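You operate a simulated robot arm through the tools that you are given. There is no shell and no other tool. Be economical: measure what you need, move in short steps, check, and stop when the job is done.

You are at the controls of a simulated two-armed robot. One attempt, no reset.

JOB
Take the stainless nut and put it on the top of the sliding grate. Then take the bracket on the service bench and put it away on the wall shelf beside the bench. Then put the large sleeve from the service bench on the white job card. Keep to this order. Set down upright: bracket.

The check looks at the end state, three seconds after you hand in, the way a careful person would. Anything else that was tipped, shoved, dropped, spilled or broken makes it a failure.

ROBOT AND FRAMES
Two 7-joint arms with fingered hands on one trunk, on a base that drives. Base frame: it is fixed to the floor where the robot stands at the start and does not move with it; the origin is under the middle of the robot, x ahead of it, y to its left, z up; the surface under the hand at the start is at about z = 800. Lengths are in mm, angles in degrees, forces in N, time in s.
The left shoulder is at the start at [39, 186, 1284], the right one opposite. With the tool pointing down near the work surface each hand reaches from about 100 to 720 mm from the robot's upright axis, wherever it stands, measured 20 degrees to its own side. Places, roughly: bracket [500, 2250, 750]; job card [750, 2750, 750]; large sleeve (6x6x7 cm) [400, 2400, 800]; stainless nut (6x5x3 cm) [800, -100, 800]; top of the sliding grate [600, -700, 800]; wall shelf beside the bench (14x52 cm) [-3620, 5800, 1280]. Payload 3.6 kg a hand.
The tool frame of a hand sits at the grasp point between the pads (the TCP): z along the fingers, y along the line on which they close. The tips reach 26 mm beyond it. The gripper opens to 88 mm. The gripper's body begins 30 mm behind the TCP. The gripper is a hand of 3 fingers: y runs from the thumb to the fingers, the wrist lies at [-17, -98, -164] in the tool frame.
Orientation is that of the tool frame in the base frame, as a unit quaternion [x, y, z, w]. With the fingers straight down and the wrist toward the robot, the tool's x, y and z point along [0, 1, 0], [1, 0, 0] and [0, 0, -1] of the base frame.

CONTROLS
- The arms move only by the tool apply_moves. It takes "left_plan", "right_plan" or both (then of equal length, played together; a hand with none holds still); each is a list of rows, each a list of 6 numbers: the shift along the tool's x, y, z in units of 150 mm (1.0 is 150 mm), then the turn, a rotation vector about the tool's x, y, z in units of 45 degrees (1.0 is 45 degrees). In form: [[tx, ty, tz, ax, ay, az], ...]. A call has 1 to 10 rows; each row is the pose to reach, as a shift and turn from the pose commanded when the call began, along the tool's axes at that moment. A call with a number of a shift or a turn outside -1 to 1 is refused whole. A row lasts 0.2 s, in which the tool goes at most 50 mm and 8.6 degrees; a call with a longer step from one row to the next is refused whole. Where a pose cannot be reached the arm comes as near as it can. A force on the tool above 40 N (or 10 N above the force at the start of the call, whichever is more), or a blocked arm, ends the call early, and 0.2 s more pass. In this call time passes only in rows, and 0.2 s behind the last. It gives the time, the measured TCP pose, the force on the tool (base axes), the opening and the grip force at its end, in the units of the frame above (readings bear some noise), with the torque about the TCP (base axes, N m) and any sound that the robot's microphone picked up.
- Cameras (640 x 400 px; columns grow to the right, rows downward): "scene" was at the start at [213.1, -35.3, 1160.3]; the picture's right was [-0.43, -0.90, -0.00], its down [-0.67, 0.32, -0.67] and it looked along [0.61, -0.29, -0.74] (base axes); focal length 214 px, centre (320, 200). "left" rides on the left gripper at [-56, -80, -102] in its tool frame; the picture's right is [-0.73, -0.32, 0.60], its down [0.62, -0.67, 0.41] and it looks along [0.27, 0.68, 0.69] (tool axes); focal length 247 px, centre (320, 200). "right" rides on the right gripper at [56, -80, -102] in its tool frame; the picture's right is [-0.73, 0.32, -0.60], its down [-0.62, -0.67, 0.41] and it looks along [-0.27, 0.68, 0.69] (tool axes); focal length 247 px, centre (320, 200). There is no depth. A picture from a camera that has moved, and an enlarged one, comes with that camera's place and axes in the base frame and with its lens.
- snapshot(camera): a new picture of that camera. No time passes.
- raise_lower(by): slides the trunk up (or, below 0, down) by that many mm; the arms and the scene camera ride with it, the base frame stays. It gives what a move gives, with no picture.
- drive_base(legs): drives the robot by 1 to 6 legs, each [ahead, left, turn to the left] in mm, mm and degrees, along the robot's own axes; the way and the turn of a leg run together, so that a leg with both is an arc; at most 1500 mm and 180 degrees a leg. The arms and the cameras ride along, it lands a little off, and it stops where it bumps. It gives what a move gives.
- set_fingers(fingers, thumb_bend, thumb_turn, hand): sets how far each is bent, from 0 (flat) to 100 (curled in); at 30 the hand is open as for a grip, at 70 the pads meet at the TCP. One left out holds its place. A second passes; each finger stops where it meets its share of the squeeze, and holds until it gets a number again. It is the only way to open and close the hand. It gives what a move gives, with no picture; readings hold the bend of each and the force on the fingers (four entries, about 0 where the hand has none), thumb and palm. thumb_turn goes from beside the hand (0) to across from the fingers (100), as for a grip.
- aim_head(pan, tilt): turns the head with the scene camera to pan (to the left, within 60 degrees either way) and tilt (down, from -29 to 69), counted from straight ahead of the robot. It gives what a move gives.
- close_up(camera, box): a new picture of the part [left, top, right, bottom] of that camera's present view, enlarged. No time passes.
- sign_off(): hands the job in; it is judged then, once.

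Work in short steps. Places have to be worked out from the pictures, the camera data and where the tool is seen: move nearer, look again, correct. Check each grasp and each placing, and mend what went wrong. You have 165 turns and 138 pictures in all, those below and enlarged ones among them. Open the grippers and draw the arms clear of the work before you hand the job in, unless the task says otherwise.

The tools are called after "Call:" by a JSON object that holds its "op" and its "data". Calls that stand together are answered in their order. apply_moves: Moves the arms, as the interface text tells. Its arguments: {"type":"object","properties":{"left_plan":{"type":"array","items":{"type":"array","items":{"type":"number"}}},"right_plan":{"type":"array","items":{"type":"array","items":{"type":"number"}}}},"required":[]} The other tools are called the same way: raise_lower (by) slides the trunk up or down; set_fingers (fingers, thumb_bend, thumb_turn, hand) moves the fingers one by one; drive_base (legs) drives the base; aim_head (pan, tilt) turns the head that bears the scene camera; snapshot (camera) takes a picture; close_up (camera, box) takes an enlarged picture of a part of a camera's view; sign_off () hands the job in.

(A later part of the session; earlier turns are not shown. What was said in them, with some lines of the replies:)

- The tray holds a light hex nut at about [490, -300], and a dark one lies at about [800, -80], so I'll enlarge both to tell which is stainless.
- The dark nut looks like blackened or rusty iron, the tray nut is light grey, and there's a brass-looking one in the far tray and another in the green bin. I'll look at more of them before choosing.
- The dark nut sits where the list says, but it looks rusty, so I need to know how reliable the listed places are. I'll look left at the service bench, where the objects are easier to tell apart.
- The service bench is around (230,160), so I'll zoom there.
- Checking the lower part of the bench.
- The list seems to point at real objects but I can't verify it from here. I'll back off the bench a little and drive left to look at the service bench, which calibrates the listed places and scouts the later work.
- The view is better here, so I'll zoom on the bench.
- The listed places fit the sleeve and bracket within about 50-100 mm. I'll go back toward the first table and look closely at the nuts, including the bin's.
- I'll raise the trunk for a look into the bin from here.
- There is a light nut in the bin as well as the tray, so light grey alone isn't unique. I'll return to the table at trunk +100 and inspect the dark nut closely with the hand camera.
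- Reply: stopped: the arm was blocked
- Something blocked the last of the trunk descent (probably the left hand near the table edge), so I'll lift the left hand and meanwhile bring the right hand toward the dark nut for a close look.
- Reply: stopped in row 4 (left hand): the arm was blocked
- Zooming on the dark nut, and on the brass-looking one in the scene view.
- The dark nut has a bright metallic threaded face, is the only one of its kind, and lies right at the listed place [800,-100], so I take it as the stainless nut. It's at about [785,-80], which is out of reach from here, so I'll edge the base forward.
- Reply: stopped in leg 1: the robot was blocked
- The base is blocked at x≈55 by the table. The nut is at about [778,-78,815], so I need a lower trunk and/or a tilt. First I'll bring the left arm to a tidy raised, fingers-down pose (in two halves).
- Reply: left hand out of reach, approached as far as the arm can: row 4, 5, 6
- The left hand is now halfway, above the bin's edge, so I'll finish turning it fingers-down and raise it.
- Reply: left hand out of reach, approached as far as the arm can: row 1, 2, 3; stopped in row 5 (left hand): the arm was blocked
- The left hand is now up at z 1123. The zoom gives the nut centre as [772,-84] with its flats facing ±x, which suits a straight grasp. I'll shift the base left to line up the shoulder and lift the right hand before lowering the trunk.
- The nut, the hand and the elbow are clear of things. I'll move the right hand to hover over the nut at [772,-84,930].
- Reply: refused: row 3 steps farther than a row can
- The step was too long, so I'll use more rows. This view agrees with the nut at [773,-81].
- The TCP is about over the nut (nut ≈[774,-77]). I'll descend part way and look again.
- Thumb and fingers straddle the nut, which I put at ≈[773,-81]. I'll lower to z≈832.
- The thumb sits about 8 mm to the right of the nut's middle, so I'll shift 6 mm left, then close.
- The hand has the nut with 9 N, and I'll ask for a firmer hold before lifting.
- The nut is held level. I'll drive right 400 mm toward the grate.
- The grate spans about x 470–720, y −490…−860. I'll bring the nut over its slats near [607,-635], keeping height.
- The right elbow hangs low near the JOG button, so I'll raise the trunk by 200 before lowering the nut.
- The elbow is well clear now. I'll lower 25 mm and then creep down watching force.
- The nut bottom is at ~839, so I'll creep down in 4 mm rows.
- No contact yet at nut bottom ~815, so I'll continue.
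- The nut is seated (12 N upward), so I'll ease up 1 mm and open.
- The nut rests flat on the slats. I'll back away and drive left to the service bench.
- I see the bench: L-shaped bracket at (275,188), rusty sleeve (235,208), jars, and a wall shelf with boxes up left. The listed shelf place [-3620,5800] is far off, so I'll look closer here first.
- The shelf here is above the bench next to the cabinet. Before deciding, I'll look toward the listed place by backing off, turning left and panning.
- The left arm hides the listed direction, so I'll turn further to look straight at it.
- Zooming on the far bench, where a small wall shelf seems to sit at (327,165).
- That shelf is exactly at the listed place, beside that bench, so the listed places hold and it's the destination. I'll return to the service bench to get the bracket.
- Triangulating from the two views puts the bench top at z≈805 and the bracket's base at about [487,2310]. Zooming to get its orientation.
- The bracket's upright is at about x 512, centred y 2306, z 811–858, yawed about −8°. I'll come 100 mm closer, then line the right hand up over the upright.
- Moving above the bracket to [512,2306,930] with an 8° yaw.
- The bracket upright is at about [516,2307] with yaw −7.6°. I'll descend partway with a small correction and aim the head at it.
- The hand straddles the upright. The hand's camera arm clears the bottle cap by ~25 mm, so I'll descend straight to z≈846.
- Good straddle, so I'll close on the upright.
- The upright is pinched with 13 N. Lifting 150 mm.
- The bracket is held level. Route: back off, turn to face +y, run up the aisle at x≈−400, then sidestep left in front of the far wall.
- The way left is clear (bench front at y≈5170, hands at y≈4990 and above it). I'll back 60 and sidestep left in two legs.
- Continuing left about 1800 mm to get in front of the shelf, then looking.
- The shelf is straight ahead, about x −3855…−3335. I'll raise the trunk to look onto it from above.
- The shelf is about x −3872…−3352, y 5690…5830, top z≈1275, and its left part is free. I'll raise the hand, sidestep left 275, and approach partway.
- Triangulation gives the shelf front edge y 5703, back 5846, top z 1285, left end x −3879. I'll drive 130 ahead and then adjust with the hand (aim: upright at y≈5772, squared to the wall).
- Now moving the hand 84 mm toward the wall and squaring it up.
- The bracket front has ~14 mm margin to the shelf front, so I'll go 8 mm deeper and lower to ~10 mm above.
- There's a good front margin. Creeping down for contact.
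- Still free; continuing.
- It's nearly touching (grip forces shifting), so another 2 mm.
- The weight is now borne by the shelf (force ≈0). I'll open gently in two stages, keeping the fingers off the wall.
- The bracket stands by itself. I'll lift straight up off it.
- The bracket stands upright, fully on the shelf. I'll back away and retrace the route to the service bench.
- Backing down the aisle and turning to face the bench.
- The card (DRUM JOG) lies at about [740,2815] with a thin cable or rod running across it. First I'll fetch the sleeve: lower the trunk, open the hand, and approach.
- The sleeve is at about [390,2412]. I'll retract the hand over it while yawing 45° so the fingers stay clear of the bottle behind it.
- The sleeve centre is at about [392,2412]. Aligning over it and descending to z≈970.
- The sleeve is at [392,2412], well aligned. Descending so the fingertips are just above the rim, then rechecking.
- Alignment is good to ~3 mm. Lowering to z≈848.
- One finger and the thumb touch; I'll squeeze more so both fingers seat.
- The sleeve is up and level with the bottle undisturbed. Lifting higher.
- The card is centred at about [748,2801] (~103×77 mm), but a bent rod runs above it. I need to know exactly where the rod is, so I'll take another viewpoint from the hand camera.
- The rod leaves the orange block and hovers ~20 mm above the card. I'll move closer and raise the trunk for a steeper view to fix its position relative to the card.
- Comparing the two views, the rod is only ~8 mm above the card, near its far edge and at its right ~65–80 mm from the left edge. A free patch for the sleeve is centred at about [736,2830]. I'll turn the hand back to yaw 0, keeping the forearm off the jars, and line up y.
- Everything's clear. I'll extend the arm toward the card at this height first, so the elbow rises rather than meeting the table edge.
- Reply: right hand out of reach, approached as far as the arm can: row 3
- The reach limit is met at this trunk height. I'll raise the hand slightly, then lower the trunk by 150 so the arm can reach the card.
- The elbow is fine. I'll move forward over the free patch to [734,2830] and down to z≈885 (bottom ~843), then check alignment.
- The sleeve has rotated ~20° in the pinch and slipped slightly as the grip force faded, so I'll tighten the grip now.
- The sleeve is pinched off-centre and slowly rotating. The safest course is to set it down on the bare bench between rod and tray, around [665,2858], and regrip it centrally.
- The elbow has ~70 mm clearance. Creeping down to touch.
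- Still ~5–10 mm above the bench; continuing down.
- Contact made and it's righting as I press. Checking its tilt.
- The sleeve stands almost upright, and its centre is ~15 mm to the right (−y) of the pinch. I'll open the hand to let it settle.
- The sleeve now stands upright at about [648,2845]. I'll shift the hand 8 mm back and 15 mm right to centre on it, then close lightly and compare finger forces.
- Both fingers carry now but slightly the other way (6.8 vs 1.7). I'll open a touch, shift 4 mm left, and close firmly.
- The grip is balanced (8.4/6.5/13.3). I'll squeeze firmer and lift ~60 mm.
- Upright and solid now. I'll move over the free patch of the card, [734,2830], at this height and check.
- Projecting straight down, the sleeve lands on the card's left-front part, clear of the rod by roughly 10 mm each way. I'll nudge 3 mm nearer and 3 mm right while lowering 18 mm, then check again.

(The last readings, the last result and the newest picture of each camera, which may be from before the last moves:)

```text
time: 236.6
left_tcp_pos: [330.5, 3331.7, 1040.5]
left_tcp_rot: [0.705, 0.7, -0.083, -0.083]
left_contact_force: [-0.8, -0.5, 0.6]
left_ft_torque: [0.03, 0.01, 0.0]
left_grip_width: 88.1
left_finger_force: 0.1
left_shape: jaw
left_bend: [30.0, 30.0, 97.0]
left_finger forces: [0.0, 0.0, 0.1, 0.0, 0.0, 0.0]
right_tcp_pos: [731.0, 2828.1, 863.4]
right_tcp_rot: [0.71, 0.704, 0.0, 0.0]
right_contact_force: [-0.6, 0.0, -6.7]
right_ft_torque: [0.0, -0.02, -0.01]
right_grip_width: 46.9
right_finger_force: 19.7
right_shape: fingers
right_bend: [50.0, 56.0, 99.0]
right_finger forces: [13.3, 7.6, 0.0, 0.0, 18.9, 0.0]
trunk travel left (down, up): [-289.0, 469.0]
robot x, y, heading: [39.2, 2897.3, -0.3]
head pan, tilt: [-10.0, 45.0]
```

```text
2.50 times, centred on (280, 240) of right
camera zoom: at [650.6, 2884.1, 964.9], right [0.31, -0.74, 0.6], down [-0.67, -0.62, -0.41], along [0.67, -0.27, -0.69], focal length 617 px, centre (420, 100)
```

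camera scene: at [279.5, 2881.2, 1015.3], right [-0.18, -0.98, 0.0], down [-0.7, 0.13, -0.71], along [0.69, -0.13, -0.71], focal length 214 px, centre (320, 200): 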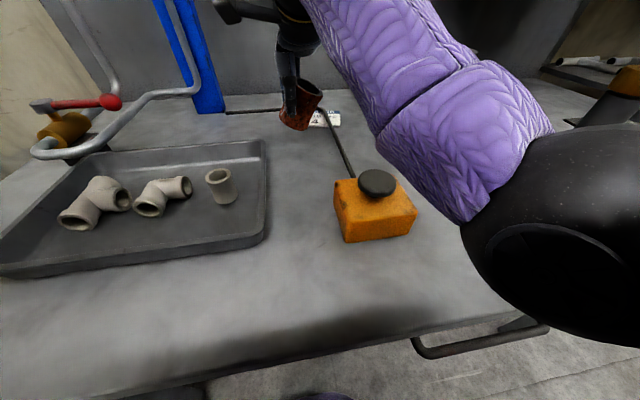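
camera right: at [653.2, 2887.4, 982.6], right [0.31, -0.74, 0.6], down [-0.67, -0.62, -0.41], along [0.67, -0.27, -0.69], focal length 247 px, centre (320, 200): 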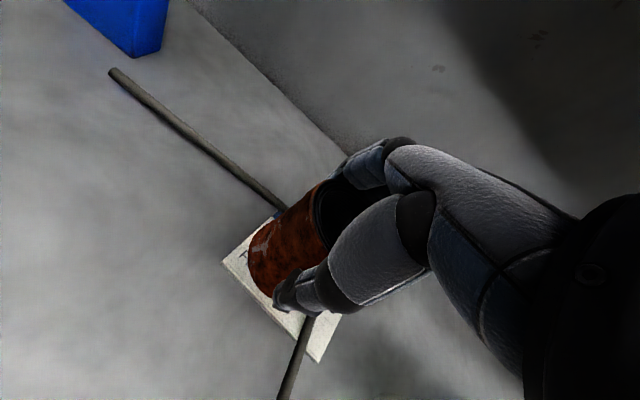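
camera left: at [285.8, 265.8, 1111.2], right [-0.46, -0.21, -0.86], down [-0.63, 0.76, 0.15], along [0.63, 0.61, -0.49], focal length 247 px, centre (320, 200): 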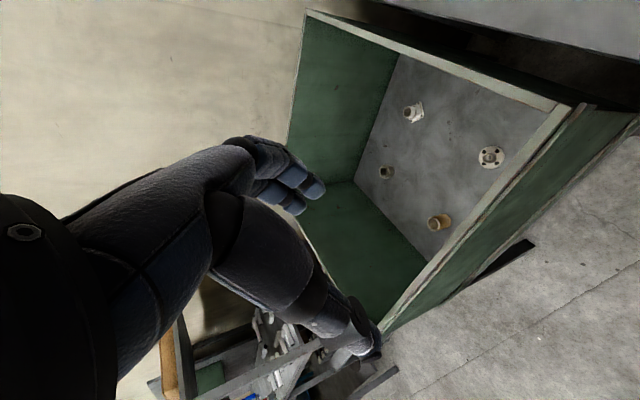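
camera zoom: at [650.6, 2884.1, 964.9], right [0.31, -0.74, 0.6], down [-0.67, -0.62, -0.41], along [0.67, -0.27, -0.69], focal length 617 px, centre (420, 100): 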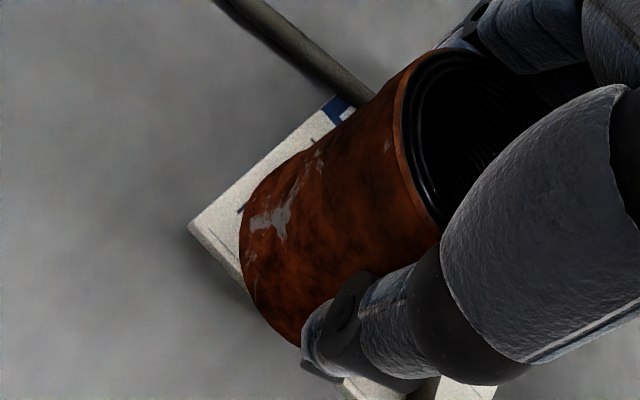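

The rod's front edge is at x≈771 and the sleeve's rear at ≈760, so it's clear. Creeping down to the card.

Call:
{"op": "apply_moves", "data": {"right_plan": [[0, 0, 0.02, 0, 0, 0], [0, 0, 0.035, 0, 0, 0]]}}

Call:
{"op": "apply_moves", "data": {"right_plan": [[0, 0, 0.01, 0, 0, 0], [0, 0, 0.02, 0, 0, 0]]}}

```text
time: 237.2
left_tcp_pos: [331.3, 3331.5, 1041.5]
left_tcp_rot: [0.704, 0.7, -0.083, -0.083]
left_contact_force: [0.4, -0.5, -0.1]
left_ft_torque: [0.0, 0.01, 0.01]
left_grip_width: 87.8
left_finger_force: 0.0
left_shape: jaw
left_bend: [30.0, 30.0, 97.0]
left_finger forces: [0.0, 0.0, 0.0, 0.0, 0.0, 0.0]
right_tcp_pos: [731.9, 2825.9, 857.5]
right_tcp_rot: [0.71, 0.704, 0.0, -0.001]
right_contact_force: [-0.1, 0.5, -5.3]
right_ft_torque: [0.03, 0.04, 0.0]
right_grip_width: 46.9
right_finger_force: 19.8
right_shape: fingers
right_bend: [50.0, 56.0, 99.0]
right_finger forces: [13.3, 7.6, 0.0, 0.0, 18.9, 0.1]
trunk travel left (down, up): [-289.0, 469.0]
robot x, y, heading: [36.9, 2899.6, -0.7]
head pan, tilt: [-10.0, 45.0]
```

```text
time: 237.8
left_tcp_pos: [331.5, 3332.0, 1040.5]
left_tcp_rot: [0.705, 0.7, -0.082, -0.083]
left_contact_force: [-0.4, -0.3, 0.0]
left_ft_torque: [0.02, 0.02, 0.03]
left_grip_width: 88.0
left_finger_force: 0.1
left_shape: jaw
left_bend: [30.0, 30.0, 97.0]
left_finger forces: [0.0, 0.0, 0.0, 0.0, 0.0, 0.0]
right_tcp_pos: [731.5, 2827.7, 856.4]
right_tcp_rot: [0.71, 0.704, 0.001, 0.002]
right_contact_force: [-0.5, -0.4, 0.2]
right_ft_torque: [0.02, -0.08, -0.02]
right_grip_width: 46.9
right_finger_force: 19.9
right_shape: fingers
right_bend: [50.0, 56.0, 99.0]
right_finger forces: [13.1, 7.4, 0.0, 0.0, 19.5, 0.1]
trunk travel left (down, up): [-289.0, 469.0]
robot x, y, heading: [38.9, 2900.4, -0.2]
head pan, tilt: [-10.0, 45.0]
```

The weight is now borne by the card. One more millimetre, then release gently with a small opening.

Call:
{"op": "apply_moves", "data": {"right_plan": [[0, 0, 0.008, 0, 0, 0]]}}

Call:
{"op": "set_fingers", "data": {"hand": "right", "fingers": 44, "thumb_bend": 44}}

Call:
{"op": "close_up", "data": {"camera": "scene", "box": [280, 80, 344, 140]}}

```text
time: 238.2
left_tcp_pos: [330.8, 3331.4, 1040.7]
left_tcp_rot: [0.705, 0.7, -0.083, -0.084]
left_contact_force: [0.4, -0.5, -0.1]
left_ft_torque: [-0.03, 0.03, 0.02]
left_grip_width: 87.8
left_finger_force: 0.1
left_shape: jaw
left_bend: [30.0, 30.0, 97.0]
left_finger forces: [0.0, 0.1, 0.0, 0.0, 0.0, 0.0]
right_tcp_pos: [731.5, 2826.7, 855.6]
right_tcp_rot: [0.71, 0.704, 0.001, 0.001]
right_contact_force: [-1.4, 0.4, 4.0]
right_ft_torque: [-0.02, -0.17, -0.01]
right_grip_width: 47.1
right_finger_force: 19.4
right_shape: fingers
right_bend: [50.0, 56.0, 99.0]
right_finger forces: [12.9, 7.0, 0.1, 0.1, 19.9, 0.1]
trunk travel left (down, up): [-289.0, 469.0]
robot x, y, heading: [40.0, 2894.2, -0.6]
head pan, tilt: [-10.0, 45.0]
```

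```text
time: 239.2
left_tcp_pos: [331.0, 3333.0, 1040.8]
left_tcp_rot: [0.705, 0.7, -0.083, -0.083]
left_contact_force: [0.3, 0.8, 0.7]
left_ft_torque: [0.02, -0.01, -0.05]
left_grip_width: 87.6
left_finger_force: 0.0
left_shape: jaw
left_bend: [30.0, 30.0, 97.0]
left_finger forces: [0.0, 0.1, 0.0, 0.1, 0.1, 0.0]
right_tcp_pos: [730.8, 2827.3, 854.0]
right_tcp_rot: [0.71, 0.705, 0.0, 0.001]
right_contact_force: [-0.5, 0.4, -0.4]
right_ft_torque: [-0.02, 0.02, 0.02]
right_grip_width: 57.9
right_finger_force: 0.2
right_shape: fingers
right_bend: [44.0, 44.0, 97.0]
right_finger forces: [0.0, 0.0, 0.0, 0.0, 0.1, 0.0]
trunk travel left (down, up): [-289.0, 469.0]
robot x, y, heading: [37.4, 2896.9, -0.7]
head pan, tilt: [-10.0, 45.0]
```

```text
6.67 times, centred on (312, 110) of scene
camera zoom: at [278.7, 2881.4, 1015.6], right [-0.18, -0.98, 0.0], down [-0.7, 0.13, -0.71], along [0.7, -0.13, -0.71], focal length 1430 px, centre (373, 800)
```

zoom: 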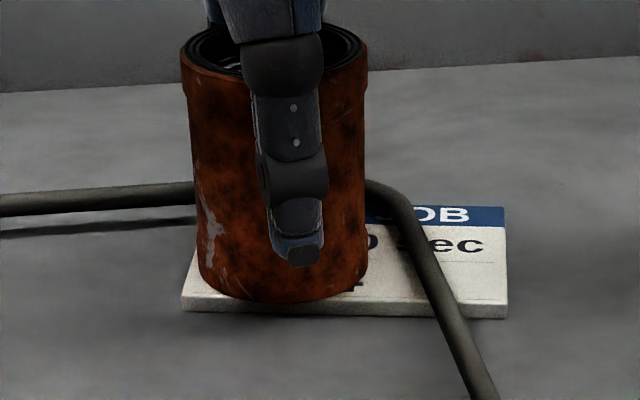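

Released and standing on the card with the rod untouched. I'll open a bit more and lift straight up.

Call:
{"op": "set_fingers", "data": {"hand": "right", "fingers": 40, "thumb_bend": 39}}

Call:
{"op": "apply_moves", "data": {"right_plan": [[0, 0, -0.1, 0, 0, 0], [0, 0, -0.3, 0, 0, 0], [0, 0, -0.6, 0, 0, 0], [0, -0.05, -0.9, 0, 0, 0]]}}

Call:
{"op": "close_up", "data": {"camera": "scene", "box": [250, 60, 410, 160]}}

```text
time: 240.2
left_tcp_pos: [329.9, 3332.1, 1040.8]
left_tcp_rot: [0.704, 0.7, -0.083, -0.083]
left_contact_force: [-0.9, 0.1, 0.7]
left_ft_torque: [-0.04, 0.01, -0.01]
left_grip_width: 87.9
left_finger_force: 0.0
left_shape: jaw
left_bend: [30.0, 30.0, 97.0]
left_finger forces: [0.0, 0.1, 0.0, 0.0, 0.0, 0.1]
right_tcp_pos: [731.5, 2826.0, 853.3]
right_tcp_rot: [0.711, 0.704, 0.0, 0.0]
right_contact_force: [0.2, 0.2, -0.1]
right_ft_torque: [-0.01, 0.01, 0.03]
right_grip_width: 67.5
right_finger_force: 0.1
right_shape: fingers
right_bend: [40.0, 39.0, 97.0]
right_finger forces: [0.0, 0.0, 0.1, 0.1, 0.0, 0.0]
trunk travel left (down, up): [-289.0, 469.0]
robot x, y, heading: [41.4, 2896.7, -0.7]
head pan, tilt: [-10.0, 45.0]
```

```text
time: 241.2
left_tcp_pos: [330.0, 3332.8, 1041.1]
left_tcp_rot: [0.705, 0.699, -0.083, -0.083]
left_contact_force: [-0.1, -0.3, -0.9]
left_ft_torque: [0.03, 0.03, 0.02]
left_grip_width: 87.7
left_finger_force: 0.1
left_shape: jaw
left_bend: [30.0, 30.0, 97.0]
left_finger forces: [0.0, 0.1, 0.0, 0.0, 0.0, 0.0]
right_tcp_pos: [720.7, 2826.7, 990.1]
right_tcp_rot: [0.71, 0.704, 0.0, 0.0]
right_contact_force: [-0.7, -0.2, 0.2]
right_ft_torque: [0.03, 0.01, 0.02]
right_grip_width: 67.6
right_finger_force: 0.1
right_shape: fingers
right_bend: [40.0, 39.0, 97.0]
right_finger forces: [0.0, 0.0, 0.1, 0.1, 0.1, 0.1]
trunk travel left (down, up): [-289.0, 469.0]
robot x, y, heading: [38.4, 2899.1, -0.4]
head pan, tilt: [-10.0, 45.0]
```

```text
4.00 times, centred on (330, 110) of scene
camera zoom: at [278.4, 2881.5, 1015.7], right [-0.18, -0.98, 0.0], down [-0.7, 0.13, -0.71], along [0.7, -0.13, -0.71], focal length 858 px, centre (280, 560)
```

zoom: 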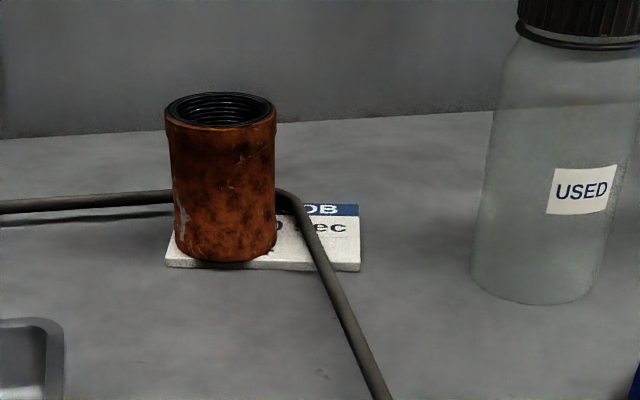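

The sleeve stands upright on the job card. I'll raise the trunk, open the hand and back clear of the bench.

Call:
{"op": "raise_lower", "data": {"by": 200}}

Call:
{"op": "drive_base", "data": {"legs": [[-450, 0, 0]]}}

Call:
{"op": "set_fingers", "data": {"hand": "right", "fingers": 30, "thumb_bend": 30}}

Call:
{"op": "snapshot", "data": {"camera": "scene"}}

```text
time: 243.3
left_tcp_pos: [333.6, 3332.1, 1238.8]
left_tcp_rot: [0.704, 0.7, -0.083, -0.083]
left_contact_force: [-0.6, 0.9, -0.1]
left_ft_torque: [0.0, -0.02, -0.02]
left_grip_width: 88.0
left_finger_force: 0.1
left_shape: jaw
left_bend: [30.0, 30.0, 97.0]
left_finger forces: [0.0, 0.1, 0.0, 0.0, 0.0, 0.1]
right_tcp_pos: [723.2, 2826.4, 1188.3]
right_tcp_rot: [0.71, 0.704, 0.0, 0.0]
right_contact_force: [-0.6, 0.0, -0.7]
right_ft_torque: [0.02, 0.02, -0.02]
right_grip_width: 67.9
right_finger_force: 0.0
right_shape: fingers
right_bend: [40.0, 39.0, 97.0]
right_finger forces: [0.1, 0.0, 0.0, 0.0, 0.0, 0.1]
trunk travel left (down, up): [-489.0, 269.0]
robot x, y, heading: [40.3, 2900.2, -0.8]
head pan, tilt: [-10.0, 45.0]
```

```text
time: 246.0
left_tcp_pos: [-118.2, 3335.8, 1240.1]
left_tcp_rot: [0.702, 0.703, -0.084, -0.083]
left_contact_force: [-0.1, -0.3, 1.0]
left_ft_torque: [0.02, 0.02, 0.01]
left_grip_width: 88.1
left_finger_force: 0.1
left_shape: jaw
left_bend: [30.0, 30.0, 97.0]
left_finger forces: [0.0, 0.0, 0.1, 0.0, 0.0, 0.0]
right_tcp_pos: [275.0, 2832.1, 1189.6]
right_tcp_rot: [0.707, 0.707, 0.001, 0.0]
right_contact_force: [0.1, -0.2, -0.1]
right_ft_torque: [0.01, -0.01, 0.02]
right_grip_width: 67.6
right_finger_force: 0.1
right_shape: fingers
right_bend: [40.0, 39.0, 97.0]
right_finger forces: [0.0, 0.1, 0.1, 0.0, 0.1, 0.0]
trunk travel left (down, up): [-489.0, 269.0]
robot x, y, heading: [-411.4, 2902.8, 0.1]
head pan, tilt: [-10.0, 45.0]
```

```text
time: 247.0
left_tcp_pos: [-117.8, 3336.1, 1237.7]
left_tcp_rot: [0.702, 0.703, -0.084, -0.082]
left_contact_force: [1.7, -0.2, 0.7]
left_ft_torque: [0.0, -0.05, 0.01]
left_grip_width: 88.3
left_finger_force: 0.1
left_shape: jaw
left_bend: [30.0, 30.0, 97.0]
left_finger forces: [0.0, 0.0, 0.0, 0.1, 0.0, 0.0]
right_tcp_pos: [275.9, 2833.3, 1188.6]
right_tcp_rot: [0.708, 0.707, 0.001, 0.0]
right_contact_force: [0.3, -0.1, 0.7]
right_ft_torque: [0.0, 0.02, 0.03]
right_grip_width: 87.8
right_finger_force: 0.0
right_shape: fingers
right_bend: [30.0, 30.0, 96.0]
right_finger forces: [0.0, 0.0, 0.0, 0.0, 0.0, 0.0]
trunk travel left (down, up): [-489.0, 269.0]
robot x, y, heading: [-407.1, 2900.6, -0.2]
head pan, tilt: [-10.0, 45.0]
```

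```text
17 pictures are left
camera scene: at [-193.0, 2885.0, 1228.6], right [-0.17, -0.98, 0.0], down [-0.7, 0.12, -0.71], along [0.7, -0.12, -0.71], focal length 214 px, centre (320, 200)
```

scene: 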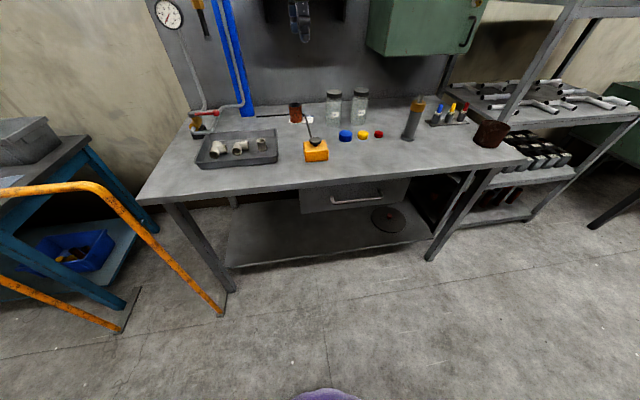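

The bench is in order: sleeve on the card, everything else in place, hands open and clear. Handing in.

Call:
{"op": "sign_off", "data": {}}

```text
The job is handed in.
```

I handed the job in with all three placings done in order, but which nut was the stainless one is my judgement. I took the dark nut because it lay at the listed place and was the only one of its kind, although its sides look rusty. Lighter nuts sit in the tray and the green bin.

- **Nut:** it rests flat on the slats of the sliding grate.
- **Bracket:** it stands upright on the far wall shelf at the listed place, about 5 m away, not on the shelf above the service bench.
- **Large sleeve:** it stands upright on the white job card, clear of the rod that crosses the card. It turned in the grip on the way, so I set it down once on the bare bench and regripped it.

I saw nothing else moved or tipped. The hands are open and clear of the work.
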